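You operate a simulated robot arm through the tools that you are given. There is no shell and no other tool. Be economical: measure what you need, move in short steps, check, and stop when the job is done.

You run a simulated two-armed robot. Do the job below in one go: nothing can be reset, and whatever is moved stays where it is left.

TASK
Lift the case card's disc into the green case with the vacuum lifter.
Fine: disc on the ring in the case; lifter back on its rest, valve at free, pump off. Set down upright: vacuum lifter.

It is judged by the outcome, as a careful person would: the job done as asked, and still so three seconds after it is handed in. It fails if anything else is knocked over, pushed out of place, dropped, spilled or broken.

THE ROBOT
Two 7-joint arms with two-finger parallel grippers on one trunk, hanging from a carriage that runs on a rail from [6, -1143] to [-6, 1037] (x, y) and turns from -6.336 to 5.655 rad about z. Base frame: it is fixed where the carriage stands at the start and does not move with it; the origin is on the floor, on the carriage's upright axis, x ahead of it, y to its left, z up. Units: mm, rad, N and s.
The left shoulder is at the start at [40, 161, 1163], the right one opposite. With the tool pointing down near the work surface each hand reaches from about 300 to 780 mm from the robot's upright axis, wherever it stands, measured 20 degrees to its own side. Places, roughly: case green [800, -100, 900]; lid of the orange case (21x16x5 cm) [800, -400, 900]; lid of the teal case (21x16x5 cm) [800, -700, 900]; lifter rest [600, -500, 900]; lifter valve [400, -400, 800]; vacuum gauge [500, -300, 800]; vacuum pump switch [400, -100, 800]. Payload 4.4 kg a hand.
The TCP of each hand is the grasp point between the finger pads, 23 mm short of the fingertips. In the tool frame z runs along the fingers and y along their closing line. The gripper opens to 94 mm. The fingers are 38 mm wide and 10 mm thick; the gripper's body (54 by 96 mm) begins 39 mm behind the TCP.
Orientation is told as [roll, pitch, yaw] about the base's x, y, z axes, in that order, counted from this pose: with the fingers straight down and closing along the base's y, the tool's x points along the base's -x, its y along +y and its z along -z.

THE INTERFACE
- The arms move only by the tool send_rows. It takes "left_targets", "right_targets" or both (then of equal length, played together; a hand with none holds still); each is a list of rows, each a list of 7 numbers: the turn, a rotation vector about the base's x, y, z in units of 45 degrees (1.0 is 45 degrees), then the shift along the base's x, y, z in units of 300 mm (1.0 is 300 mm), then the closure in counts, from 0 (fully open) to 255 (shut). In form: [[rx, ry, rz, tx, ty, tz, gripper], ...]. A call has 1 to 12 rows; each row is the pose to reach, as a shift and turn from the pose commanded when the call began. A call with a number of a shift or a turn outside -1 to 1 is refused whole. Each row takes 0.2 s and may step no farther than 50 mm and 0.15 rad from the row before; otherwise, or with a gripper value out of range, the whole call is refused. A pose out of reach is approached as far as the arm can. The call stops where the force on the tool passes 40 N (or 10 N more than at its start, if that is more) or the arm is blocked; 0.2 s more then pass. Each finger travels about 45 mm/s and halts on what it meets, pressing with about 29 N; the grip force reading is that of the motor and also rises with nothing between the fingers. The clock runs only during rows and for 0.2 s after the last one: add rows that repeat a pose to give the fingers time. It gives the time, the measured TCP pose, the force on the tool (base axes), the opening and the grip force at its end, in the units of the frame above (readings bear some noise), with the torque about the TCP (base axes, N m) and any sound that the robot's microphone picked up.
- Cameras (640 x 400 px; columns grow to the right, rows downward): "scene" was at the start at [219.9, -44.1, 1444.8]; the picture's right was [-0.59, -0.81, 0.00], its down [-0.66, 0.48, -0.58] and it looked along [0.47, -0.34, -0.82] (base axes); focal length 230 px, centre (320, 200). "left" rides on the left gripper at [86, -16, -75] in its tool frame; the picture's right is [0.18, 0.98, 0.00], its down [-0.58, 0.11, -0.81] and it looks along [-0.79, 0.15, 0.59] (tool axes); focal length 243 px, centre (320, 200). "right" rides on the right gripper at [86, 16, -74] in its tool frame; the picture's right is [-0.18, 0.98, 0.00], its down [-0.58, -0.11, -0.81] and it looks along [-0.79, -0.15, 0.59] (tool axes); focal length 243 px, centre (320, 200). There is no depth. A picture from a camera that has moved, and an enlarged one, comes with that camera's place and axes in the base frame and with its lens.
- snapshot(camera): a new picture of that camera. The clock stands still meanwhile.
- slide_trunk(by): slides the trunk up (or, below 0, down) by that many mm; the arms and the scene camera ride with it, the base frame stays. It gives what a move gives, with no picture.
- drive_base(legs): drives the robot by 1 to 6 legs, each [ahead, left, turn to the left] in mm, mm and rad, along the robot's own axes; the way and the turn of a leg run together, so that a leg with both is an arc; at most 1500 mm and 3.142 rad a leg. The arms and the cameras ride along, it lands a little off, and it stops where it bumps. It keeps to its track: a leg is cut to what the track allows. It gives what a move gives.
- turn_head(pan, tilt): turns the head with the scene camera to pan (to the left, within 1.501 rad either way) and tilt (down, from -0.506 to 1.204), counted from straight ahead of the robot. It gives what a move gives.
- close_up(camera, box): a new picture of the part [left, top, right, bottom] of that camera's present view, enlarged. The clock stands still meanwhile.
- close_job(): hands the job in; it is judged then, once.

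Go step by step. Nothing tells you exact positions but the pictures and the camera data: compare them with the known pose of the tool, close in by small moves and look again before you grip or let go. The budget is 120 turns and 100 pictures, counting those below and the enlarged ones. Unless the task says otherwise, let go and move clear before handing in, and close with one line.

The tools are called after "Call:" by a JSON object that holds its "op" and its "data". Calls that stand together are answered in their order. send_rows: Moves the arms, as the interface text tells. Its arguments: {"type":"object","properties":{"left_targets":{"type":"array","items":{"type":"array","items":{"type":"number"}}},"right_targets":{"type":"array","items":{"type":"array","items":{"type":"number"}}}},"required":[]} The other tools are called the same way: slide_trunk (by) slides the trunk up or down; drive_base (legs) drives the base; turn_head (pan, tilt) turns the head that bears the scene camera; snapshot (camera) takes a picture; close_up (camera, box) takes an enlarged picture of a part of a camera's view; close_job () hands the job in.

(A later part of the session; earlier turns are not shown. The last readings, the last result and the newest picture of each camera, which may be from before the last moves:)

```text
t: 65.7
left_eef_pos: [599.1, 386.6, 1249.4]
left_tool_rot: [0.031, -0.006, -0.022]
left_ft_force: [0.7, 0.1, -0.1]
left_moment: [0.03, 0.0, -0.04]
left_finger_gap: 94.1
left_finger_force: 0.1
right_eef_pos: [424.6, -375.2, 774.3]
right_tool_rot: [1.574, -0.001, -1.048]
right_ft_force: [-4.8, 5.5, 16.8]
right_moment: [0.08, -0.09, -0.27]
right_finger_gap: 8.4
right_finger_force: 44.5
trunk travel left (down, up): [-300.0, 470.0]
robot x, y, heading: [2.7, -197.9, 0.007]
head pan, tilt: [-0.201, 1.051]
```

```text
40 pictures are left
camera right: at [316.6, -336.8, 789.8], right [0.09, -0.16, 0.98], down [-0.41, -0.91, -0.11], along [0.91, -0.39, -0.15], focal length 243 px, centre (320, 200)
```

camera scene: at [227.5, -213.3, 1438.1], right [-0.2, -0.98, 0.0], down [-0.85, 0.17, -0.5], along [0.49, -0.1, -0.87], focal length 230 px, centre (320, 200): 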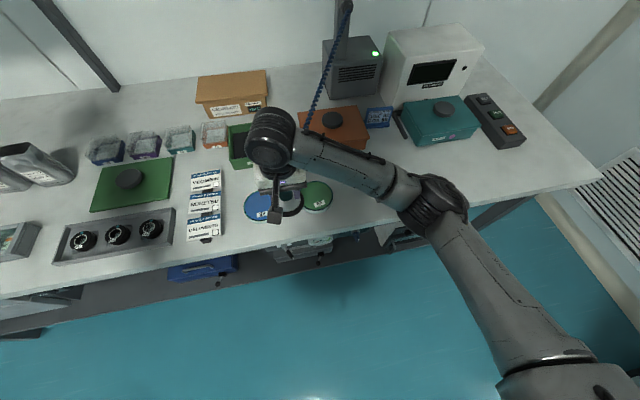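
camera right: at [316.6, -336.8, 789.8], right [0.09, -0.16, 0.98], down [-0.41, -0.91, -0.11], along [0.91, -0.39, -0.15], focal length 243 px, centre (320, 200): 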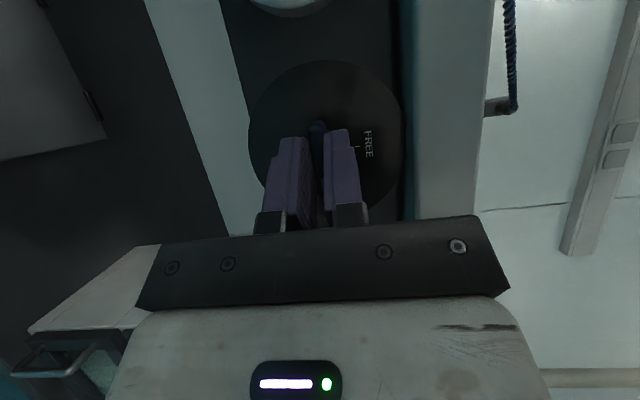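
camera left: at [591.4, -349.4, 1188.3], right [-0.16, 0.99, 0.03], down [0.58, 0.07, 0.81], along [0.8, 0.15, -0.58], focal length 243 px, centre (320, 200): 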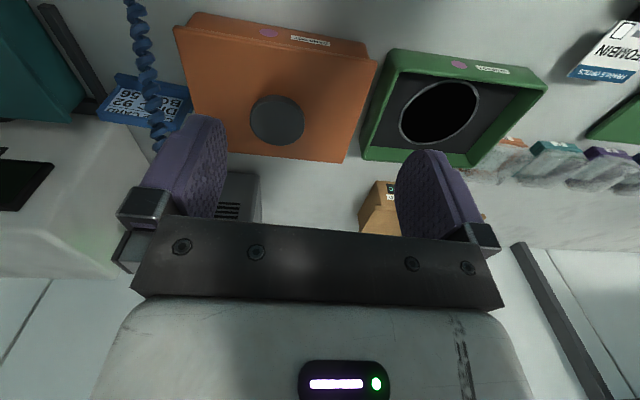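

Turned 90°. I open, back away and read valve and gauge.

Call:
{"op": "send_rows", "data": {"right_targets": [[0, 0, 0, 0, 0, 0, 100], [0, 0, 0, 0, 0, 0, 100], [0, 0, 0, 0, 0, 0, 100], [0, 0, 0, -0.1, 0, 0, 100], [0, 0, 0, -0.2, 0.05, 0, 100], [0, 0, 0, -0.26, 0.1, 0, 100]]}}

Call:
{"op": "snapshot", "data": {"camera": "right"}}

```text
t: 67.1
left_eef_pos: [598.4, 387.1, 1248.0]
left_tool_rot: [0.029, -0.008, -0.023]
left_ft_force: [-0.1, -0.1, -1.1]
left_moment: [0.05, -0.03, 0.01]
left_finger_gap: 94.2
left_finger_force: 0.1
right_eef_pos: [346.2, -344.3, 773.2]
right_tool_rot: [1.57, -0.004, -1.046]
right_ft_force: [-0.2, 0.3, -0.8]
right_moment: [0.0, -0.01, -0.01]
right_finger_gap: 57.2
right_finger_force: 0.1
trunk travel left (down, up): [-300.0, 470.0]
robot x, y, heading: [1.4, -200.5, 0.001]
head pan, tilt: [-0.201, 1.051]
```

```text
39 pictures are left
camera right: at [238.8, -305.7, 788.8], right [0.09, -0.16, 0.98], down [-0.41, -0.91, -0.11], along [0.91, -0.39, -0.15], focal length 243 px, centre (320, 200)
```

right: 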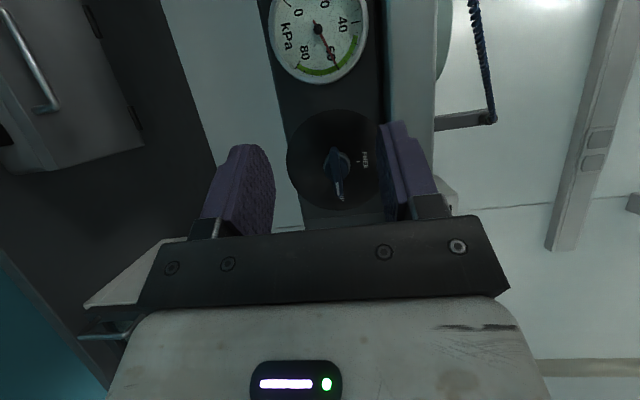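

Gauge in the green (~65 kPa), valve at GRIP. I untilt the hand the way it came.

Call:
{"op": "send_rows", "data": {"right_targets": [[-0.167, 0, 0, 0, 0, 0, 0], [-0.333, 0, 0, 0, 0, 0, 0], [-0.5, 0, 0, 0, 0, 0, 0], [-0.667, 0, 0, 0, 0, 0, 0], [-0.833, 0, 0, 0, 0, 0, 0], [-1, 0, 0, 0, 0, 0, 0]]}}

Call:
{"op": "send_rows", "data": {"right_targets": [[-0.167, 0, 0, 0, 0, 0.03, 0], [-0.333, 0, 0, 0, 0, 0.06, 0], [-0.5, 0, 0, 0, 0, 0.09, 0], [-0.667, 0, 0, 0, 0, 0.12, 0], [-0.833, 0, 0, 0, 0, 0.15, 0], [-1, 0, 0, 0, 0, 0.18, 0]]}}

Call:
{"op": "send_rows", "data": {"right_targets": [[0, 0.167, 0, 0, 0, 0.1, 0], [0, 0.333, 0, 0, 0, 0.2, 0], [0, 0.5, 0, 0, 0, 0.3, 0], [0, 0.667, 0, 0, 0, 0.4, 0], [0, 0.833, 0, 0, 0, 0.5, 0], [0, 1, 0, 0, 0, 0.6, 0]]}}

Call:
{"op": "send_rows", "data": {"right_targets": [[0, 0.167, 0, 0, 0, 0.08, 0], [0, 0.333, 0, 0, 0, 0.15, 0], [0, 0.333, 0, 0, 0, 0.15, 0]]}}

```text
t: 68.5
left_eef_pos: [598.9, 386.9, 1248.9]
left_tool_rot: [0.029, -0.008, -0.023]
left_ft_force: [0.3, -0.5, 0.6]
left_moment: [0.02, 0.04, 0.03]
left_finger_gap: 94.1
left_finger_force: 0.0
right_eef_pos: [346.3, -344.3, 773.3]
right_tool_rot: [1.105, -0.663, -0.885]
right_ft_force: [0.0, 0.7, 0.5]
right_moment: [0.01, 0.02, -0.03]
right_finger_gap: 94.2
right_finger_force: 0.0
trunk travel left (down, up): [-300.0, 470.0]
robot x, y, heading: [-0.7, -199.9, -0.002]
head pan, tilt: [-0.201, 1.051]
```

```text
t: 69.9
left_eef_pos: [599.3, 386.7, 1248.8]
left_tool_rot: [0.029, -0.006, -0.022]
left_ft_force: [-0.3, -0.4, 0.3]
left_moment: [-0.01, 0.05, -0.01]
left_finger_gap: 94.0
left_finger_force: 0.1
right_eef_pos: [345.4, -345.0, 826.9]
right_tool_rot: [-0.01, -1.047, 0.01]
right_ft_force: [0.1, 0.2, 0.5]
right_moment: [-0.02, 0.02, 0.0]
right_finger_gap: 94.2
right_finger_force: 0.1
trunk travel left (down, up): [-300.0, 470.0]
robot x, y, heading: [2.4, -200.7, 0.005]
head pan, tilt: [-0.201, 1.051]
```

```text
t: 71.1
left_eef_pos: [598.1, 385.4, 1248.6]
left_tool_rot: [0.031, -0.006, -0.025]
left_ft_force: [-1.0, -0.1, 0.9]
left_moment: [0.01, -0.02, -0.04]
left_finger_gap: 94.0
left_finger_force: 0.0
right_eef_pos: [365.0, -384.1, 897.7]
right_tool_rot: [-0.219, -0.448, 0.093]
right_ft_force: [0.2, -0.2, -0.5]
right_moment: [-0.01, -0.01, -0.01]
right_finger_gap: 93.7
right_finger_force: 0.1
right hand out of reach, approached as far as the arm can: row 2, 3, 4, 5
trunk travel left (down, up): [-300.0, 470.0]
robot x, y, heading: [-2.6, -202.2, -0.001]
head pan, tilt: [-0.201, 1.051]
stopped in row 5 (right hand): the arm was blocked; the commanded pose is now the measured one
```

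```text
t: 71.5
left_eef_pos: [598.6, 385.3, 1248.6]
left_tool_rot: [0.031, -0.006, -0.026]
left_ft_force: [-0.2, -0.5, -0.1]
left_moment: [-0.02, 0.01, 0.0]
left_finger_gap: 93.7
left_finger_force: 0.1
right_eef_pos: [365.9, -437.2, 881.7]
right_tool_rot: [-0.401, -0.284, 0.147]
right_ft_force: [-1.1, 0.4, 0.3]
right_moment: [0.0, 0.0, 0.02]
right_finger_gap: 93.9
right_finger_force: 0.0
right hand out of reach, approached as far as the arm can: row 1, 2
trunk travel left (down, up): [-300.0, 470.0]
robot x, y, heading: [2.3, -198.5, -0.004]
head pan, tilt: [-0.201, 1.051]
stopped in row 2 (right hand): the arm was blocked; the commanded pose is now the measured one
```

Same limit, mirrored: too close to the body. I raise the trunk for room and look at the arm's posture.

Call:
{"op": "slide_trunk", "data": {"by": 150}}

Call:
{"op": "turn_head", "data": {"pan": -0.4, "tilt": 0.9}}

Call:
{"op": "snapshot", "data": {"camera": "scene"}}

```text
t: 73.3
left_eef_pos: [599.1, 386.3, 1398.1]
left_tool_rot: [0.03, -0.006, -0.025]
left_ft_force: [0.3, -0.6, 1.2]
left_moment: [0.0, 0.0, 0.02]
left_finger_gap: 94.1
left_finger_force: 0.1
right_eef_pos: [364.6, -436.2, 1030.8]
right_tool_rot: [-0.397, -0.284, 0.146]
right_ft_force: [-1.0, -0.6, 0.2]
right_moment: [-0.01, 0.04, 0.0]
right_finger_gap: 94.1
right_finger_force: 0.1
trunk travel left (down, up): [-450.0, 320.0]
robot x, y, heading: [0.8, -200.3, 0.004]
head pan, tilt: [-0.201, 1.051]
```

```text
t: 74.0
left_eef_pos: [599.6, 386.2, 1398.6]
left_tool_rot: [0.029, -0.007, -0.025]
left_ft_force: [-0.2, 0.3, -0.1]
left_moment: [0.03, 0.0, 0.03]
left_finger_gap: 94.2
left_finger_force: 0.0
right_eef_pos: [365.3, -436.3, 1031.6]
right_tool_rot: [-0.398, -0.284, 0.145]
right_ft_force: [-0.1, 0.4, 0.2]
right_moment: [-0.01, -0.01, -0.02]
right_finger_gap: 93.9
right_finger_force: 0.1
trunk travel left (down, up): [-450.0, 320.0]
robot x, y, heading: [3.4, -201.3, 0.001]
head pan, tilt: [-0.4, 0.901]
```

```text
38 pictures are left
camera scene: at [232.1, -230.5, 1598.7], right [-0.39, -0.92, 0.0], down [-0.72, 0.3, -0.62], along [0.57, -0.24, -0.78], focal length 230 px, centre (320, 200)
```

scene: 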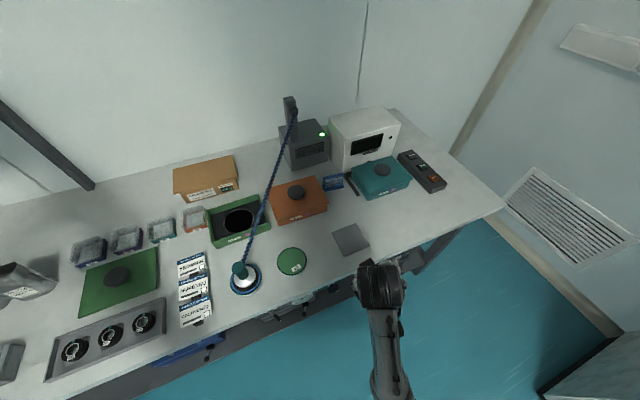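

Call:
{"op": "send_rows", "data": {"right_targets": [[0, 0, 0, 0.12, 0, 0.02, 0], [0, 0, 0, 0.24, 0, 0.04, 0], [0, 0, 0, 0.36, 0, 0.06, 0], [0, 0, 0, 0.48, 0, 0.08, 0]]}}

Call:
{"op": "send_rows", "data": {"right_targets": [[0, -0.167, 0, 0, 0, 0, 0], [0, -0.333, 0, 0, 0, 0, 0], [0, -0.5, 0, 0, 0, 0, 0]]}}

Call:
{"op": "snapshot", "data": {"camera": "scene"}}

```text
t: 75.0
left_eef_pos: [599.2, 386.4, 1398.7]
left_tool_rot: [0.029, -0.007, -0.025]
left_ft_force: [-0.8, -0.6, -1.2]
left_moment: [-0.01, 0.04, 0.01]
left_finger_gap: 94.1
left_finger_force: 0.0
right_eef_pos: [511.2, -433.3, 1055.5]
right_tool_rot: [-0.391, -0.287, 0.143]
right_ft_force: [-0.5, 0.0, -0.3]
right_moment: [0.01, -0.01, 0.01]
right_finger_gap: 93.9
right_finger_force: 0.2
trunk travel left (down, up): [-450.0, 320.0]
robot x, y, heading: [1.2, -199.2, 0.005]
head pan, tilt: [-0.4, 0.901]
```

```text
t: 75.8
left_eef_pos: [598.7, 387.0, 1398.2]
left_tool_rot: [0.028, -0.007, -0.026]
left_ft_force: [0.3, -0.2, -0.6]
left_moment: [0.01, -0.02, 0.03]
left_finger_gap: 93.9
left_finger_force: 0.0
right_eef_pos: [511.4, -450.3, 1061.7]
right_tool_rot: [-0.51, -0.681, 0.192]
right_ft_force: [-0.8, 0.7, 0.0]
right_moment: [0.0, -0.02, -0.02]
right_finger_gap: 94.1
right_finger_force: 0.1
trunk travel left (down, up): [-450.0, 320.0]
robot x, y, heading: [-0.3, -201.7, -0.003]
head pan, tilt: [-0.4, 0.901]
```

```text
37 pictures are left
camera scene: at [231.7, -230.4, 1598.6], right [-0.39, -0.92, 0.0], down [-0.72, 0.3, -0.62], along [0.57, -0.24, -0.78], focal length 230 px, centre (320, 200)
```

scene: 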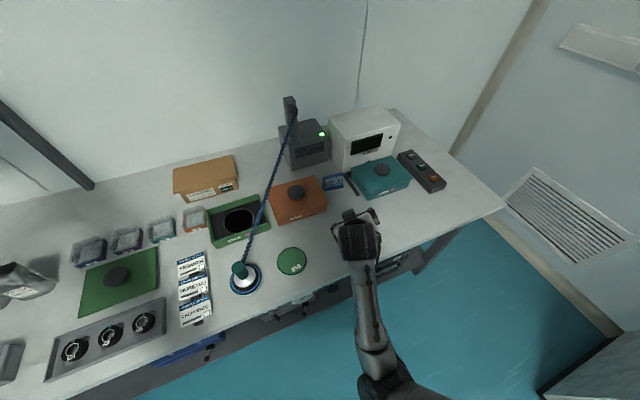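

I roll the hand outward (as at the valve), which should swing the elbow out, in the free space above the bench.

Call:
{"op": "send_rows", "data": {"right_targets": [[0.167, 0, 0, -0.03, 0, 0, 0], [0.333, 0, 0, -0.06, 0, 0, 0], [0.5, 0, 0, -0.1, 0, 0, 0], [0.667, 0, 0, -0.13, 0, 0, 0], [0.833, 0, 0, -0.16, 0, 0, 0], [1, 0, 0, -0.2, 0, 0, 0]]}}

Call:
{"op": "send_rows", "data": {"right_targets": [[0.167, 0, 0, 0, 0, 0, 0], [0.333, 0, 0, 0, 0, 0, 0], [0.5, 0, 0, 0, 0, 0, 0], [0.667, 0, 0, 0, 0, 0, 0], [0.833, 0, 0, 0, 0, 0, 0], [1, 0, 0, 0, 0, 0, 0]]}}

Call:
{"op": "snapshot", "data": {"camera": "scene"}}

```text
t: 77.2
left_eef_pos: [599.3, 385.9, 1398.7]
left_tool_rot: [0.029, -0.008, -0.025]
left_ft_force: [0.2, 0.1, -0.1]
left_moment: [0.01, 0.0, 0.01]
left_finger_gap: 93.9
left_finger_force: 0.1
right_eef_pos: [446.6, -481.3, 1050.6]
right_tool_rot: [0.287, -0.619, -0.322]
right_ft_force: [0.2, -0.3, -0.5]
right_moment: [-0.03, 0.04, 0.0]
right_finger_gap: 93.9
right_finger_force: 0.1
trunk travel left (down, up): [-450.0, 320.0]
robot x, y, heading: [1.1, -200.8, 0.004]
head pan, tilt: [-0.4, 0.901]
stopped in row 6 (right hand): the arm was blocked; the commanded pose is now the measured one
```

```text
t: 78.6
left_eef_pos: [599.7, 385.2, 1398.6]
left_tool_rot: [0.029, -0.008, -0.025]
left_ft_force: [-0.1, 0.0, 0.1]
left_moment: [-0.02, 0.01, 0.01]
left_finger_gap: 94.0
left_finger_force: 0.0
right_eef_pos: [448.2, -480.2, 1051.0]
right_tool_rot: [1.055, -0.225, -0.655]
right_ft_force: [0.8, 0.5, 0.2]
right_moment: [0.0, 0.02, 0.02]
right_finger_gap: 93.8
right_finger_force: 0.1
trunk travel left (down, up): [-450.0, 320.0]
robot x, y, heading: [4.0, -201.2, -0.002]
head pan, tilt: [-0.4, 0.901]
```

```text
36 pictures are left
camera scene: at [232.0, -230.7, 1598.8], right [-0.39, -0.92, 0.0], down [-0.72, 0.3, -0.62], along [0.57, -0.24, -0.78], focal length 230 px, centre (320, 200)
```

scene: 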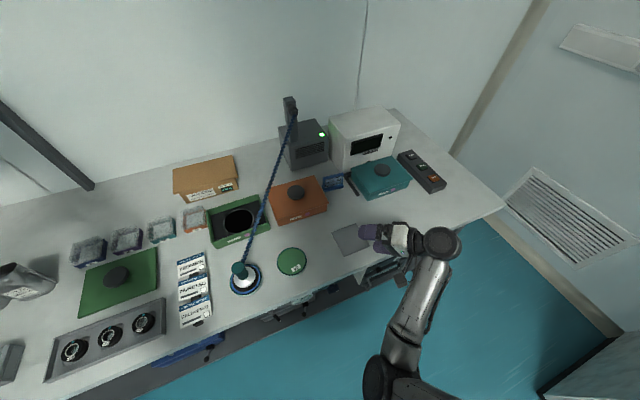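

I bring the tool down from here keeping its present yaw (the handle is round, yaw is free), and see how the arm settles.

Call:
{"op": "send_rows", "data": {"right_targets": [[-0.113, 0.128, -0.019, 0.05, 0.05, 0.03, 0], [-0.226, 0.255, -0.038, 0.1, 0.1, 0.06, 0], [-0.338, 0.383, -0.057, 0.15, 0.15, 0.09, 0], [-0.451, 0.511, -0.076, 0.2, 0.2, 0.12, 0]]}}

Call:
{"op": "send_rows", "data": {"right_targets": [[-0.113, 0.128, -0.019, 0, 0.0, 0.0, 0], [-0.226, 0.255, -0.038, 0, 0.0, 0.0, 0], [-0.338, 0.383, -0.057, 0, 0, 0, 0], [-0.451, 0.511, -0.076, 0, 0, 0, 0]]}}

Call:
{"op": "snapshot", "data": {"camera": "scene"}}

```text
t: 79.6
left_eef_pos: [599.4, 384.9, 1398.5]
left_tool_rot: [0.029, -0.009, -0.025]
left_ft_force: [-0.7, -0.3, -0.3]
left_moment: [0.01, 0.01, 0.0]
left_finger_gap: 93.8
left_finger_force: 0.1
right_eef_pos: [508.3, -419.8, 1087.8]
right_tool_rot: [0.516, -0.115, -0.623]
right_ft_force: [0.5, 0.6, 0.1]
right_moment: [0.01, 0.03, -0.01]
right_finger_gap: 94.1
right_finger_force: 0.2
trunk travel left (down, up): [-450.0, 320.0]
robot x, y, heading: [-3.6, -201.0, -0.004]
head pan, tilt: [-0.4, 0.901]
```

```text
t: 80.6
left_eef_pos: [599.6, 385.8, 1399.3]
left_tool_rot: [0.032, -0.009, -0.025]
left_ft_force: [0.3, 0.4, -0.8]
left_moment: [0.0, 0.0, 0.01]
left_finger_gap: 94.2
left_finger_force: 0.1
right_eef_pos: [507.9, -418.8, 1087.1]
right_tool_rot: [-0.007, 0.002, -0.656]
right_ft_force: [-0.7, -0.3, 0.9]
right_moment: [-0.01, 0.0, -0.01]
right_finger_gap: 93.7
right_finger_force: 0.0
trunk travel left (down, up): [-450.0, 320.0]
robot x, y, heading: [2.8, -202.2, 0.0]
head pan, tilt: [-0.4, 0.901]
```

```text
35 pictures are left
camera scene: at [232.3, -230.7, 1598.8], right [-0.39, -0.92, 0.0], down [-0.72, 0.3, -0.62], along [0.57, -0.24, -0.78], focal length 230 px, centre (320, 200)
```

scene: 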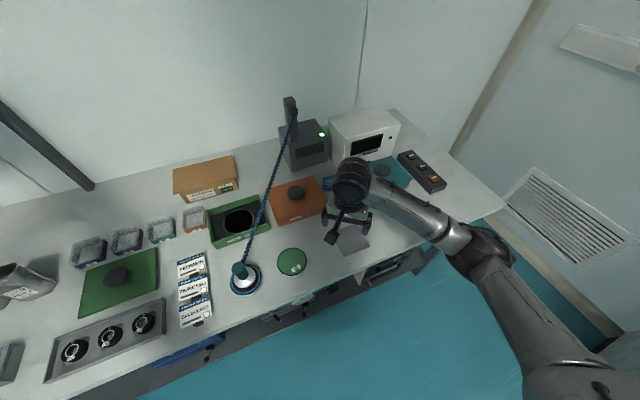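

The elbow is back out to the right, no limits flagged. I square the yaw and slide the trunk back down.

Call:
{"op": "send_rows", "data": {"right_targets": [[0, 0, 0.139, 0, 0.1, 0, 0], [0, 0, 0.278, 0, 0.2, 0, 0], [0, 0, 0.418, 0, 0.3, 0, 0], [0, 0, 0.557, 0, 0.4, 0, 0], [0, 0, 0.696, 0, 0.5, 0, 0], [0, 0, 0.835, 0, 0.6, 0, 0]]}}

Call:
{"op": "slide_trunk", "data": {"by": -100}}

```text
t: 82.0
left_eef_pos: [599.0, 386.4, 1399.3]
left_tool_rot: [0.029, -0.009, -0.024]
left_ft_force: [-0.3, 0.1, 0.6]
left_moment: [-0.02, -0.01, 0.02]
left_finger_gap: 93.9
left_finger_force: 0.0
right_eef_pos: [509.3, -237.4, 1087.3]
right_tool_rot: [-0.005, -0.001, 0.004]
right_ft_force: [0.1, -0.3, -1.0]
right_moment: [-0.02, 0.01, -0.02]
right_finger_gap: 93.8
right_finger_force: 0.1
trunk travel left (down, up): [-450.0, 320.0]
robot x, y, heading: [-0.5, -203.4, 0.003]
head pan, tilt: [-0.4, 0.901]
```

```text
t: 83.3
left_eef_pos: [599.8, 386.0, 1298.8]
left_tool_rot: [0.029, -0.007, -0.025]
left_ft_force: [-0.8, -0.1, 1.3]
left_moment: [-0.02, -0.01, -0.03]
left_finger_gap: 93.9
left_finger_force: 0.1
right_eef_pos: [508.1, -239.6, 987.7]
right_tool_rot: [-0.003, 0.0, 0.003]
right_ft_force: [0.2, -0.8, 0.3]
right_moment: [-0.01, -0.03, 0.01]
right_finger_gap: 94.2
right_finger_force: 0.0
trunk travel left (down, up): [-350.0, 420.0]
robot x, y, heading: [-0.2, -201.6, -0.005]
head pan, tilt: [-0.4, 0.901]
```

Call:
{"op": "send_rows", "data": {"right_targets": [[0, 0, 0, 0, 0.0, 0.14, 0], [0, 0, 0, 0.05, 0.12, 0.15, 0], [0, 0, 0, 0.1, 0.26, 0.15, 0], [0, 0, 0, 0.139, 0.411, 0.15, 0], [0, 0, 0, 0.139, 0.411, 0.15, 0]]}}

Call:
{"op": "snapshot", "data": {"camera": "right"}}

```text
t: 84.5
left_eef_pos: [599.2, 385.3, 1298.7]
left_tool_rot: [0.028, -0.007, -0.026]
left_ft_force: [0.6, -1.2, 0.3]
left_moment: [0.03, 0.0, -0.01]
left_finger_gap: 94.0
left_finger_force: 0.1
right_eef_pos: [553.0, -115.0, 1034.4]
right_tool_rot: [-0.005, 0.001, 0.001]
right_ft_force: [-0.4, -0.1, 0.0]
right_moment: [0.03, -0.01, -0.02]
right_finger_gap: 94.2
right_finger_force: 0.0
trunk travel left (down, up): [-350.0, 420.0]
robot x, y, heading: [-2.8, -201.1, 0.001]
head pan, tilt: [-0.4, 0.901]
```

```text
34 pictures are left
camera right: at [465.3, -98.8, 1108.7], right [0.18, 0.98, -0.01], down [0.58, -0.1, 0.81], along [0.79, -0.15, -0.59], focal length 243 px, centre (320, 200)
```

right: 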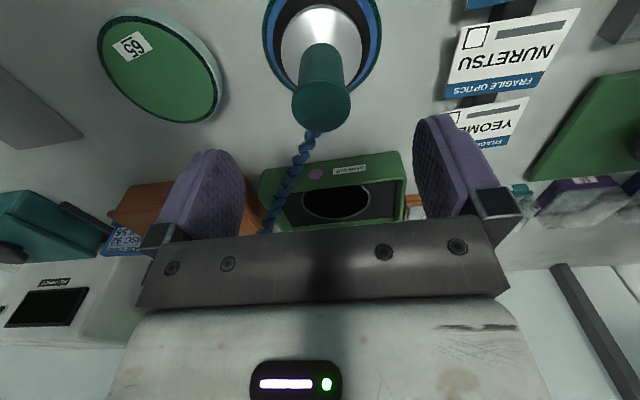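

Call:
{"op": "send_rows", "data": {"right_targets": [[0, 0, 0, -0.01, -0.004, -0.1, 0], [0, 0, 0, -0.01, -0.004, -0.2, 0], [0, 0, 0, -0.01, -0.004, -0.3, 0], [0, 0, 0, -0.01, -0.004, -0.3, 120], [0, 0, 0, -0.01, -0.004, -0.3, 200], [0, 0, 0, -0.01, -0.004, -0.3, 230], [0, 0, 0, -0.01, -0.004, -0.3, 230], [0, 0, 0, -0.01, -0.004, -0.3, 230], [0, 0, 0, -0.01, -0.004, -0.3, 230]]}}

Call:
{"op": "snapshot", "data": {"camera": "right"}}

```text
t: 86.5
left_eef_pos: [599.0, 385.7, 1299.5]
left_tool_rot: [0.029, -0.008, -0.024]
left_ft_force: [0.3, -0.2, -0.4]
left_moment: [0.02, 0.01, 0.01]
left_finger_gap: 93.9
left_finger_force: 0.1
right_eef_pos: [547.5, -114.9, 943.1]
right_tool_rot: [-0.004, 0.0, 0.002]
right_ft_force: [0.3, 2.2, -0.3]
right_moment: [-0.02, 0.0, 0.03]
right_finger_gap: 36.5
right_finger_force: 29.3
trunk travel left (down, up): [-350.0, 420.0]
robot x, y, heading: [-0.4, -201.9, 0.006]
head pan, tilt: [-0.4, 0.901]
```

```text
33 pictures are left
camera right: at [460.7, -99.0, 1016.7], right [0.18, 0.98, 0.0], down [0.58, -0.1, 0.81], along [0.79, -0.15, -0.59], focal length 243 px, centre (320, 200)
```

right: 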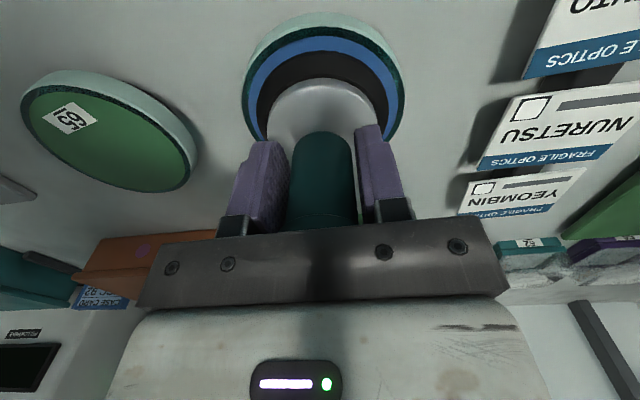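

Gripped. I lift the disc straight up.

Call:
{"op": "send_rows", "data": {"right_targets": [[0, 0, 0, 0, 0, 0.02, 230], [0, 0, 0, 0, 0, 0.06, 230], [0, 0, 0, 0, 0, 0.12, 230], [0, 0, 0, 0, 0, 0.2, 230], [0, 0, 0, 0, 0, 0.28, 230], [0, 0, 0, 0, 0, 0.36, 230]]}}

Call:
{"op": "snapshot", "data": {"camera": "right"}}

Call:
{"op": "snapshot", "data": {"camera": "scene"}}

```text
t: 87.9
left_eef_pos: [599.4, 385.8, 1298.1]
left_tool_rot: [0.03, -0.007, -0.025]
left_ft_force: [0.4, 0.2, 0.0]
left_moment: [-0.01, 0.04, 0.03]
left_finger_gap: 94.0
left_finger_force: 0.0
right_eef_pos: [547.8, -118.9, 1050.6]
right_tool_rot: [-0.004, -0.001, 0.003]
right_ft_force: [0.6, 0.6, -4.9]
right_moment: [-0.03, 0.02, 0.0]
right_finger_gap: 36.2
right_finger_force: 29.3
trunk travel left (down, up): [-350.0, 420.0]
robot x, y, heading: [1.0, -199.9, -0.001]
head pan, tilt: [-0.4, 0.901]
```

```text
32 pictures are left
camera right: at [460.8, -101.2, 1124.3], right [0.18, 0.98, -0.01], down [0.58, -0.1, 0.81], along [0.79, -0.15, -0.59], focal length 243 px, centre (320, 200)
```

right: 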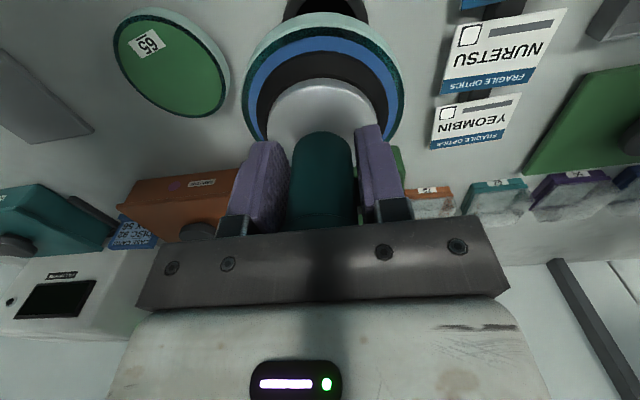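

```text
31 pictures are left
camera scene: at [232.2, -230.7, 1498.8], right [-0.39, -0.92, 0.0], down [-0.72, 0.3, -0.62], along [0.57, -0.24, -0.78], focal length 230 px, centre (320, 200)
```

scene: 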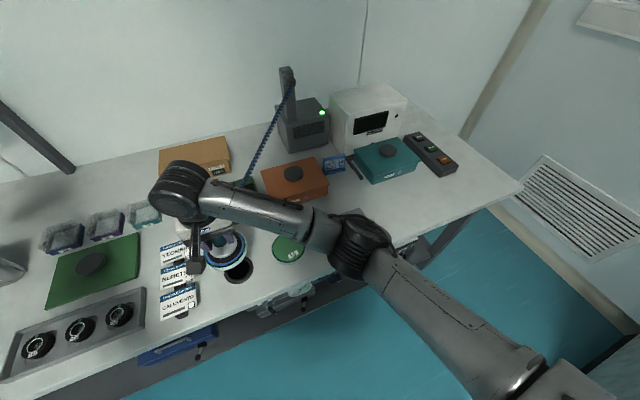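

The disc is on the lifter. The case ring (~x 795, y −130) is beyond straight reach, so I'll swing the hand right, then shift the base and turn it left so the right shoulder comes forward.

Call:
{"op": "send_rows", "data": {"right_targets": [[0, 0, 0, -0.05, -0.14, 0, 230], [0, 0, 0, -0.1, -0.28, 0, 230], [0, 0, 0, -0.15, -0.42, 0.0, 230], [0, 0, 0, -0.2, -0.56, 0.0, 230], [0, 0, 0, -0.25, -0.7, 0.0, 230], [0, 0, 0, -0.3, -0.84, 0.0, 230], [0, 0, 0, -0.33, -0.98, 0.0, 230]]}}

Call:
{"op": "drive_base", "data": {"legs": [[0, 165, 0], [0, 0, 0.7]]}}

Call:
{"op": "turn_head", "data": {"pan": -0.8, "tilt": 0.9}}

Call:
{"op": "snapshot", "data": {"camera": "scene"}}

```text
t: 89.5
left_eef_pos: [598.4, 384.9, 1297.8]
left_tool_rot: [0.027, -0.006, -0.024]
left_ft_force: [0.8, 0.0, 0.4]
left_moment: [-0.02, 0.01, 0.02]
left_finger_gap: 94.3
left_finger_force: 0.1
right_eef_pos: [449.8, -409.6, 1049.5]
right_tool_rot: [-0.006, 0.001, 0.004]
right_ft_force: [-0.1, -0.6, -5.2]
right_moment: [0.01, 0.03, -0.01]
right_finger_gap: 36.2
right_finger_force: 28.8
trunk travel left (down, up): [-350.0, 420.0]
robot x, y, heading: [-0.9, -200.6, -0.001]
head pan, tilt: [-0.4, 0.901]
```

```text
t: 92.8
left_eef_pos: [83.6, 797.2, 1299.5]
left_tool_rot: [0.03, -0.006, 0.674]
left_ft_force: [-0.9, -0.5, -0.8]
left_moment: [0.01, -0.03, 0.03]
left_finger_gap: 94.1
left_finger_force: 0.0
right_eef_pos: [477.7, 92.6, 1049.2]
right_tool_rot: [-0.007, 0.001, 0.699]
right_ft_force: [0.0, 0.5, -4.8]
right_moment: [-0.03, -0.01, 0.01]
right_finger_gap: 35.9
right_finger_force: 28.5
trunk travel left (down, up): [-350.0, 420.0]
robot x, y, heading: [-0.3, -35.7, 0.699]
head pan, tilt: [-0.4, 0.901]
```

```text
t: 93.7
left_eef_pos: [83.0, 797.3, 1298.0]
left_tool_rot: [0.031, -0.006, 0.673]
left_ft_force: [-0.1, 0.2, 0.3]
left_moment: [-0.02, -0.01, 0.0]
left_finger_gap: 93.9
left_finger_force: 0.0
right_eef_pos: [478.4, 92.5, 1047.7]
right_tool_rot: [-0.004, 0.001, 0.699]
right_ft_force: [0.6, 0.1, -5.9]
right_moment: [-0.03, 0.03, 0.0]
right_finger_gap: 35.9
right_finger_force: 28.5
trunk travel left (down, up): [-350.0, 420.0]
robot x, y, heading: [-1.8, -34.9, 0.693]
head pan, tilt: [-0.799, 0.901]
```

```text
30 pictures are left
camera scene: at [199.2, 58.0, 1498.7], right [-0.1, -0.99, 0.0], down [-0.78, 0.08, -0.62], along [0.62, -0.06, -0.78], focal length 230 px, centre (320, 200)
```

scene: 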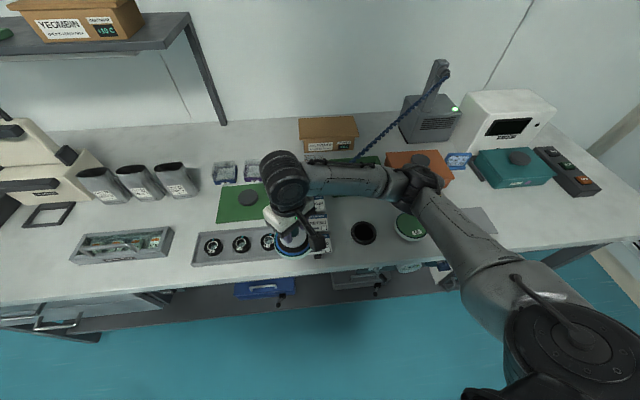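

Now I bring the disc over towards the green case, turning the tool's yaw back to 0.

Call:
{"op": "send_rows", "data": {"right_targets": [[0, 0, -0.148, 0.08, -0.11, 0, 230], [0, 0, -0.297, 0.16, -0.22, 0, 230], [0, 0, -0.445, 0.24, -0.33, 0.0, 230], [0, 0, -0.593, 0.32, -0.44, 0.0, 230], [0, 0, -0.742, 0.4, -0.55, 0.0, 230], [0, 0, -0.89, 0.48, -0.66, 0.0, 230]]}}

Call:
{"op": "snapshot", "data": {"camera": "right"}}

Call:
{"op": "snapshot", "data": {"camera": "scene"}}

```text
t: 95.1
left_eef_pos: [82.8, 796.3, 1297.3]
left_tool_rot: [0.03, -0.01, 0.672]
left_ft_force: [-1.2, -1.3, -0.3]
left_moment: [0.05, 0.02, 0.02]
left_finger_gap: 94.1
left_finger_force: 0.2
right_eef_pos: [622.2, -105.2, 1048.5]
right_tool_rot: [-0.004, 0.0, -0.001]
right_ft_force: [1.0, 0.4, -5.2]
right_moment: [0.01, 0.05, 0.03]
right_finger_gap: 36.3
right_finger_force: 28.8
trunk travel left (down, up): [-350.0, 420.0]
robot x, y, heading: [-1.0, -39.3, 0.695]
head pan, tilt: [-0.799, 0.901]
```

```text
29 pictures are left
camera right: at [535.8, -88.3, 1122.2], right [0.19, 0.98, -0.01], down [0.58, -0.11, 0.81], along [0.79, -0.15, -0.59], focal length 243 px, centre (320, 200)
```

right: 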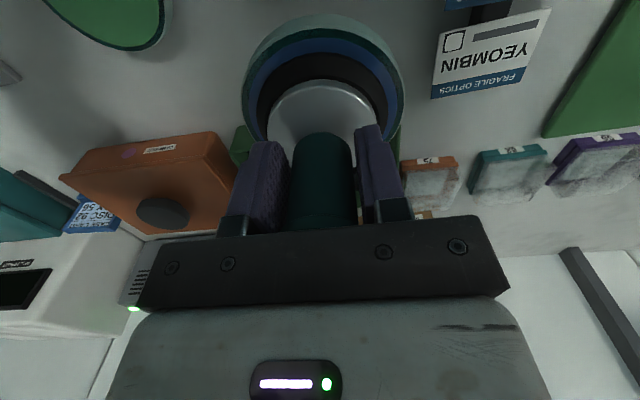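

```text
28 pictures are left
camera scene: at [199.3, 57.4, 1498.7], right [-0.1, -0.99, 0.0], down [-0.78, 0.08, -0.62], along [0.62, -0.06, -0.78], focal length 230 px, centre (320, 200)
```

scene: 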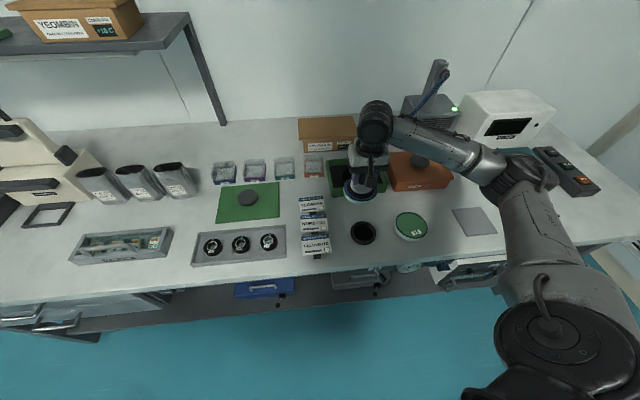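

The hand hides the case, so I step aside to the left to measure the ring with the right camera.

Call:
{"op": "send_rows", "data": {"right_targets": [[0, 0, 0, 0, 0.15, 0, 230], [0, 0, 0, 0, 0.3, 0, 230], [0, 0, 0, 0, 0.45, 0.0, 230], [0, 0, 0, 0, 0.6, 0.0, 230], [0, 0, 0, 0, 0.75, 0.0, 230], [0, 0, 0, 0, 0.75, 0.0, 230]]}}

Call:
{"op": "close_up", "data": {"camera": "right", "box": [80, 60, 280, 240]}}

Call:
{"op": "close_up", "data": {"camera": "scene", "box": [300, 120, 440, 260]}}

```text
t: 96.5
left_eef_pos: [83.2, 795.8, 1297.6]
left_tool_rot: [0.029, -0.007, 0.671]
left_ft_force: [0.6, -0.5, 0.4]
left_moment: [0.02, 0.0, -0.02]
left_finger_gap: 94.0
left_finger_force: 0.1
right_eef_pos: [623.9, 118.7, 1049.9]
right_tool_rot: [-0.007, 0.002, -0.001]
right_ft_force: [-0.2, -0.4, -6.1]
right_moment: [0.0, 0.03, -0.03]
right_finger_gap: 36.2
right_finger_force: 29.1
trunk travel left (down, up): [-350.0, 420.0]
robot x, y, heading: [4.1, -35.6, 0.696]
head pan, tilt: [-0.799, 0.901]
```

```text
2.22 times, centred on (180, 150) of right
camera zoom: at [537.2, 136.3, 1122.2], right [0.19, 0.98, -0.01], down [0.58, -0.1, 0.81], along [0.79, -0.15, -0.59], focal length 539 px, centre (631, 311)
```

zoom: 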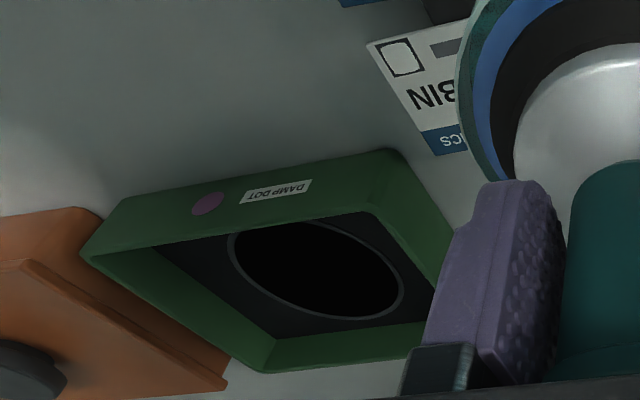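

```text
2.86 times, centred on (370, 190) of scene
camera zoom: at [199.1, 57.2, 1498.6], right [-0.1, -0.99, 0.0], down [-0.78, 0.08, -0.62], along [0.62, -0.06, -0.78], focal length 657 px, centre (177, 229)
```

zoom: 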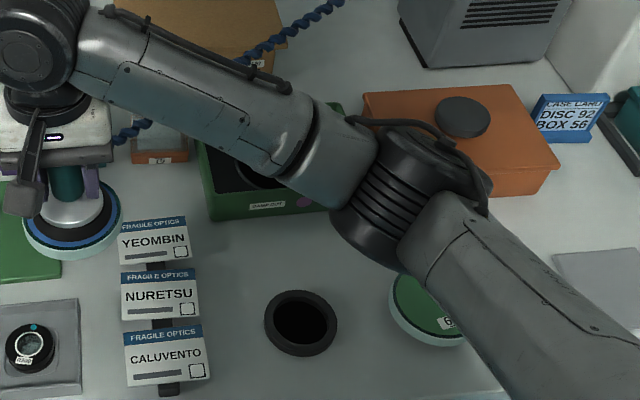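

Triangulating, the ring is at about (775, −131, 882). I carry the disc above it and check the alignment.

Call:
{"op": "send_rows", "data": {"right_targets": [[0, 0, 0, 0.04, -0.14, 0, 230], [0, 0, 0, 0.09, -0.28, 0, 230], [0, 0, 0, 0.14, -0.42, 0.0, 230], [0, 0, 0, 0.2, -0.56, 0.0, 230], [0, 0, 0, 0.27, -0.69, 0.0, 230], [0, 0, 0, 0.37, -0.79, 0.0, 230], [0, 0, 0, 0.467, -0.832, 0.0, 230], [0, 0, 0, 0.467, -0.832, -0.06, 230]]}}

Call:
{"op": "snapshot", "data": {"camera": "right"}}

Call:
{"op": "close_up", "data": {"camera": "scene", "box": [310, 110, 430, 220]}}

```text
t: 98.3
left_eef_pos: [81.4, 797.4, 1297.6]
left_tool_rot: [0.029, -0.006, 0.673]
left_ft_force: [-0.5, 0.2, 0.4]
left_moment: [0.03, 0.04, 0.01]
left_finger_gap: 93.7
left_finger_force: 0.0
right_eef_pos: [761.3, -130.5, 1030.4]
right_tool_rot: [-0.006, 0.004, 0.0]
right_ft_force: [-1.7, 0.7, -5.5]
right_moment: [-0.04, 0.0, -0.03]
right_finger_gap: 36.0
right_finger_force: 29.3
trunk travel left (down, up): [-350.0, 420.0]
robot x, y, heading: [-1.5, -35.6, 0.697]
head pan, tilt: [-0.799, 0.901]
```

```text
25 pictures are left
camera right: at [675.4, -113.7, 1102.9], right [0.18, 0.98, -0.01], down [0.58, -0.1, 0.81], along [0.79, -0.15, -0.59], focal length 243 px, centre (320, 200)
```

right: 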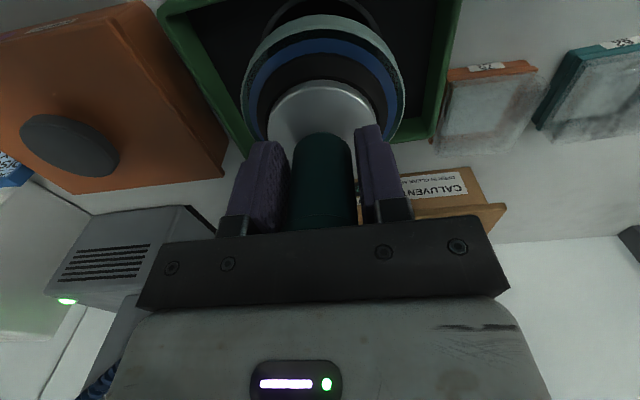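

```text
3.64 times, centred on (370, 165) of scene
camera zoom: at [198.5, 58.0, 1498.5], right [-0.1, -0.99, 0.0], down [-0.78, 0.08, -0.62], along [0.62, -0.06, -0.78], focal length 836 px, centre (138, 327)
```

zoom: 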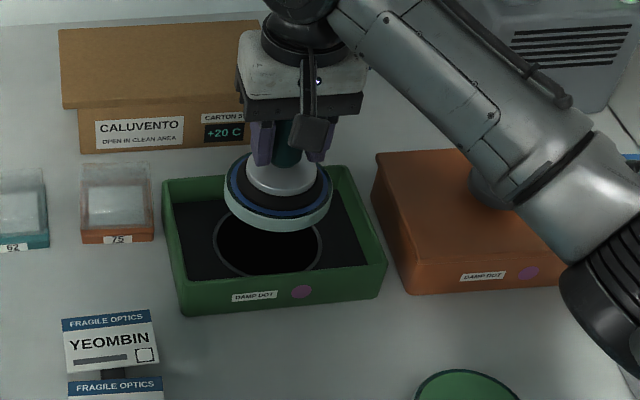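

Alignment looks close. I lower 30 mm and compare again in both views.

Call:
{"op": "send_rows", "data": {"right_targets": [[0, 0, 0, 0.005, 0.005, -0.05, 230], [0, 0, 0, 0.005, 0.005, -0.1, 230], [0, 0, 0, 0.005, 0.005, -0.1, 230]]}}

Call:
{"op": "close_up", "data": {"camera": "right", "box": [160, 0, 480, 160]}}

Call:
{"op": "close_up", "data": {"camera": "scene", "box": [325, 130, 415, 210]}}

```text
t: 99.1
left_eef_pos: [82.6, 796.0, 1298.2]
left_tool_rot: [0.029, -0.006, 0.673]
left_ft_force: [0.5, -0.3, 0.4]
left_moment: [-0.06, -0.02, -0.01]
left_finger_gap: 93.9
left_finger_force: 0.1
right_eef_pos: [764.8, -128.7, 1000.3]
right_tool_rot: [-0.005, 0.001, -0.002]
right_ft_force: [-0.2, -0.2, -6.1]
right_moment: [0.0, 0.02, -0.01]
right_finger_gap: 36.1
right_finger_force: 29.0
trunk travel left (down, up): [-350.0, 420.0]
robot x, y, heading: [-1.0, -36.3, 0.7]
head pan, tilt: [-0.799, 0.901]
```

```text
2.00 times, centred on (320, 80) of right
camera zoom: at [677.6, -111.8, 1073.2], right [0.18, 0.98, -0.01], down [0.58, -0.1, 0.81], along [0.79, -0.15, -0.59], focal length 485 px, centre (320, 440)
```

zoom: 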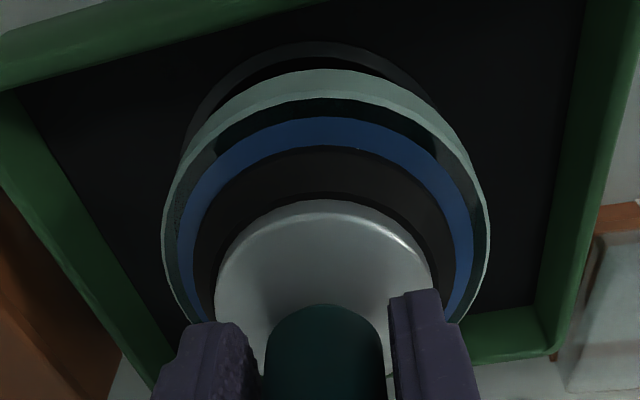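

```text
5.00 times, centred on (370, 170) of scene
camera zoom: at [199.1, 58.0, 1498.7], right [-0.1, -0.99, 0.0], down [-0.78, 0.08, -0.62], along [0.62, -0.06, -0.78], focal length 1150 px, centre (70, 350)
```

zoom: 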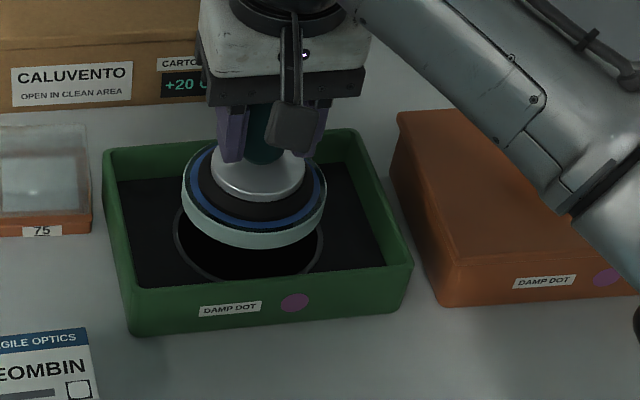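

Nearly concentric sideways. I lower another 15 mm and compare again.

Call:
{"op": "send_rows", "data": {"right_targets": [[0, 0, 0, 0.01, 0, -0.025, 230], [0, 0, 0, 0.01, 0, -0.05, 230], [0, 0, 0, 0.01, 0, -0.05, 230]]}}

Call:
{"op": "close_up", "data": {"camera": "right", "box": [160, 0, 480, 160]}}

Call:
{"op": "close_up", "data": {"camera": "scene", "box": [325, 130, 415, 210]}}

```text
t: 99.9
left_eef_pos: [83.8, 798.5, 1298.8]
left_tool_rot: [0.029, -0.006, 0.674]
left_ft_force: [-0.5, 0.4, -0.7]
left_moment: [-0.03, 0.02, 0.01]
left_finger_gap: 94.2
left_finger_force: 0.0
right_eef_pos: [767.8, -130.5, 984.2]
right_tool_rot: [-0.006, 0.002, -0.001]
right_ft_force: [-0.9, 0.0, -5.7]
right_moment: [0.03, 0.05, 0.03]
right_finger_gap: 36.1
right_finger_force: 29.3
trunk travel left (down, up): [-350.0, 420.0]
robot x, y, heading: [-1.0, -35.5, 0.696]
head pan, tilt: [-0.799, 0.901]
```

```text
2.00 times, centred on (320, 80) of right
camera zoom: at [680.4, -112.0, 1058.4], right [0.19, 0.98, -0.01], down [0.58, -0.11, 0.81], along [0.79, -0.15, -0.59], focal length 485 px, centre (320, 440)
```

zoom: 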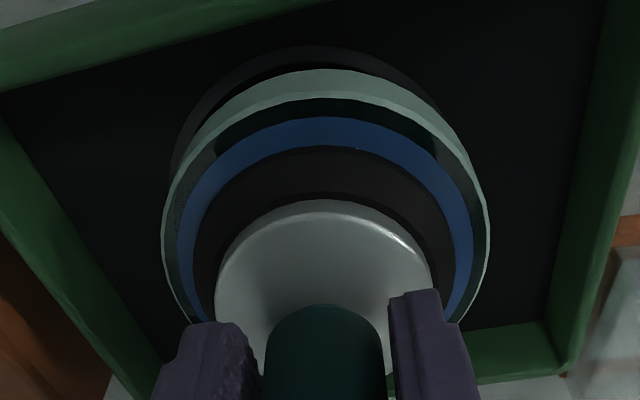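

```text
5.00 times, centred on (370, 170) of scene
camera zoom: at [199.1, 58.1, 1498.7], right [-0.1, -0.99, 0.0], down [-0.78, 0.08, -0.62], along [0.62, -0.06, -0.78], focal length 1150 px, centre (70, 350)
```

zoom: 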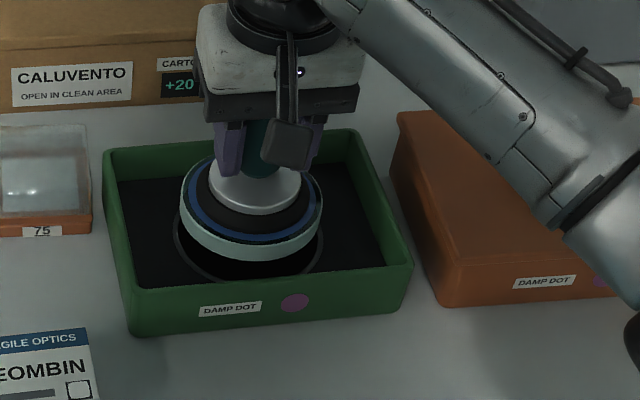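

Call:
{"op": "send_rows", "data": {"right_targets": [[0, 0, 0, 0.016, -0.006, -0.02, 230], [0, 0, 0, 0.016, -0.006, -0.04, 230], [0, 0, 0, 0.016, -0.006, -0.04, 230]]}}

Call:
{"op": "close_up", "data": {"camera": "right", "box": [160, 0, 480, 160]}}

Call:
{"op": "close_up", "data": {"camera": "scene", "box": [325, 130, 415, 210]}}

```text
t: 100.7
left_eef_pos: [82.7, 798.1, 1297.4]
left_tool_rot: [0.029, -0.007, 0.671]
left_ft_force: [0.2, 0.6, 0.3]
left_moment: [0.02, -0.02, 0.02]
left_finger_gap: 93.8
left_finger_force: 0.1
right_eef_pos: [770.4, -130.4, 973.3]
right_tool_rot: [-0.006, 0.002, -0.001]
right_ft_force: [0.1, -0.5, -5.7]
right_moment: [-0.01, 0.03, -0.01]
right_finger_gap: 35.9
right_finger_force: 29.2
trunk travel left (down, up): [-350.0, 420.0]
robot x, y, heading: [-1.8, -40.4, 0.699]
head pan, tilt: [-0.799, 0.901]
```

```text
2.00 times, centred on (320, 80) of right
camera zoom: at [684.8, -113.1, 1046.8], right [0.18, 0.98, 0.0], down [0.58, -0.11, 0.81], along [0.79, -0.15, -0.59], focal length 485 px, centre (320, 440)
```

zoom: 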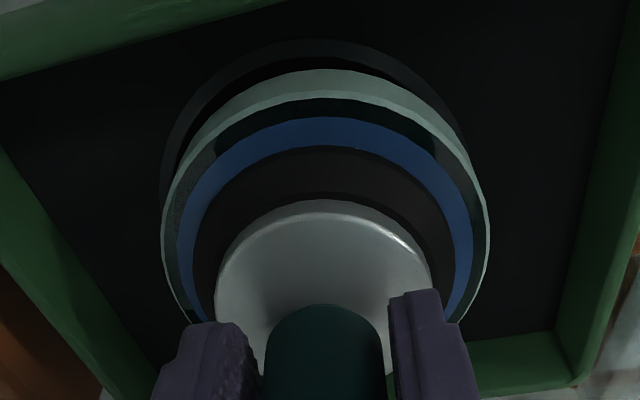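

```text
5.00 times, centred on (370, 170) of scene
camera zoom: at [199.2, 58.1, 1498.7], right [-0.1, -0.99, 0.0], down [-0.78, 0.08, -0.62], along [0.62, -0.06, -0.78], focal length 1150 px, centre (70, 350)
```

zoom: 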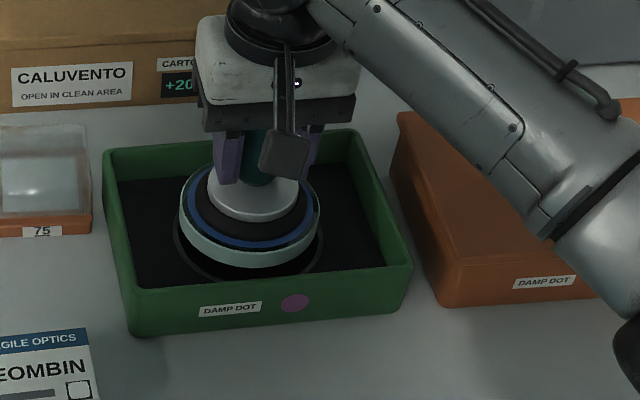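

Nearly there: about 10 mm above the ring and concentric. I lower gently to contact.

Call:
{"op": "send_rows", "data": {"right_targets": [[0, 0, 0, -0.003, -0.006, -0.012, 230], [0, 0, 0, -0.003, -0.006, -0.024, 230], [0, 0, 0, -0.003, -0.006, -0.03, 230], [0, 0, 0, -0.003, -0.006, -0.03, 230]]}}

Call:
{"op": "close_up", "data": {"camera": "right", "box": [160, 0, 480, 160]}}

Call:
{"op": "close_up", "data": {"camera": "scene", "box": [325, 130, 415, 210]}}

```text
t: 101.7
left_eef_pos: [83.1, 797.5, 1298.6]
left_tool_rot: [0.029, -0.008, 0.672]
left_ft_force: [-1.4, 0.7, 0.1]
left_moment: [-0.01, 0.01, -0.03]
left_finger_gap: 94.0
left_finger_force: 0.1
right_eef_pos: [769.2, -132.8, 964.4]
right_tool_rot: [-0.005, 0.002, 0.0]
right_ft_force: [0.1, 0.3, -6.1]
right_moment: [0.0, 0.05, -0.02]
right_finger_gap: 36.1
right_finger_force: 29.2
trunk travel left (down, up): [-350.0, 420.0]
robot x, y, heading: [0.6, -35.4, 0.697]
head pan, tilt: [-0.799, 0.901]
```

```text
2.00 times, centred on (320, 80) of right
camera zoom: at [683.5, -115.7, 1037.7], right [0.18, 0.98, -0.01], down [0.58, -0.11, 0.81], along [0.79, -0.15, -0.59], focal length 485 px, centre (320, 440)
```

zoom: 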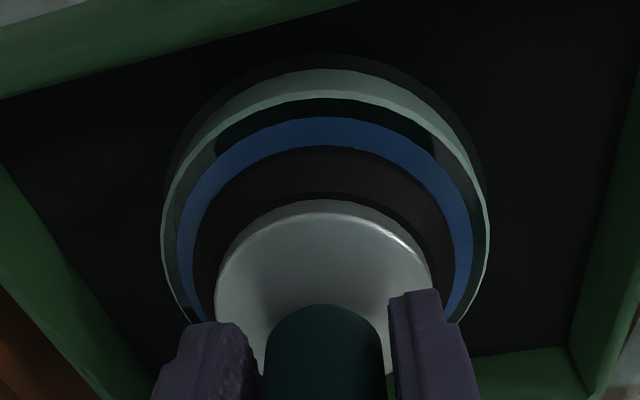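

```text
5.00 times, centred on (370, 170) of scene
camera zoom: at [199.1, 58.1, 1498.7], right [-0.1, -0.99, 0.0], down [-0.78, 0.08, -0.62], along [0.62, -0.06, -0.78], focal length 1150 px, centre (70, 350)
```

zoom: 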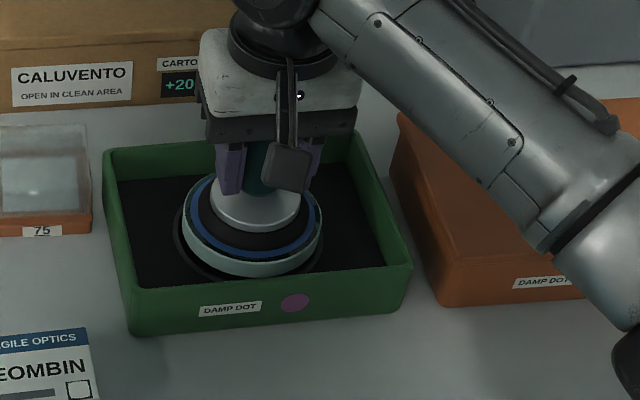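

Call:
{"op": "send_rows", "data": {"right_targets": [[0, 0, 0, 0, 0.003, -0.006, 230], [0, 0, 0, 0, 0.003, -0.012, 230], [0, 0, 0, 0, 0.003, -0.018, 230], [0, 0, 0, 0, 0.003, -0.024, 230]]}}

```text
t: 102.7
left_eef_pos: [83.7, 797.1, 1298.8]
left_tool_rot: [0.03, -0.007, 0.673]
left_ft_force: [-0.5, 0.6, -0.1]
left_moment: [0.01, 0.01, -0.03]
left_finger_gap: 94.3
left_finger_force: 0.0
right_eef_pos: [772.7, -131.3, 958.2]
right_tool_rot: [-0.005, 0.003, 0.0]
right_ft_force: [-0.6, 0.2, -6.6]
right_moment: [-0.04, 0.02, -0.01]
right_finger_gap: 36.1
right_finger_force: 28.9
trunk travel left (down, up): [-350.0, 420.0]
robot x, y, heading: [-0.7, -35.8, 0.698]
head pan, tilt: [-0.799, 0.901]
```

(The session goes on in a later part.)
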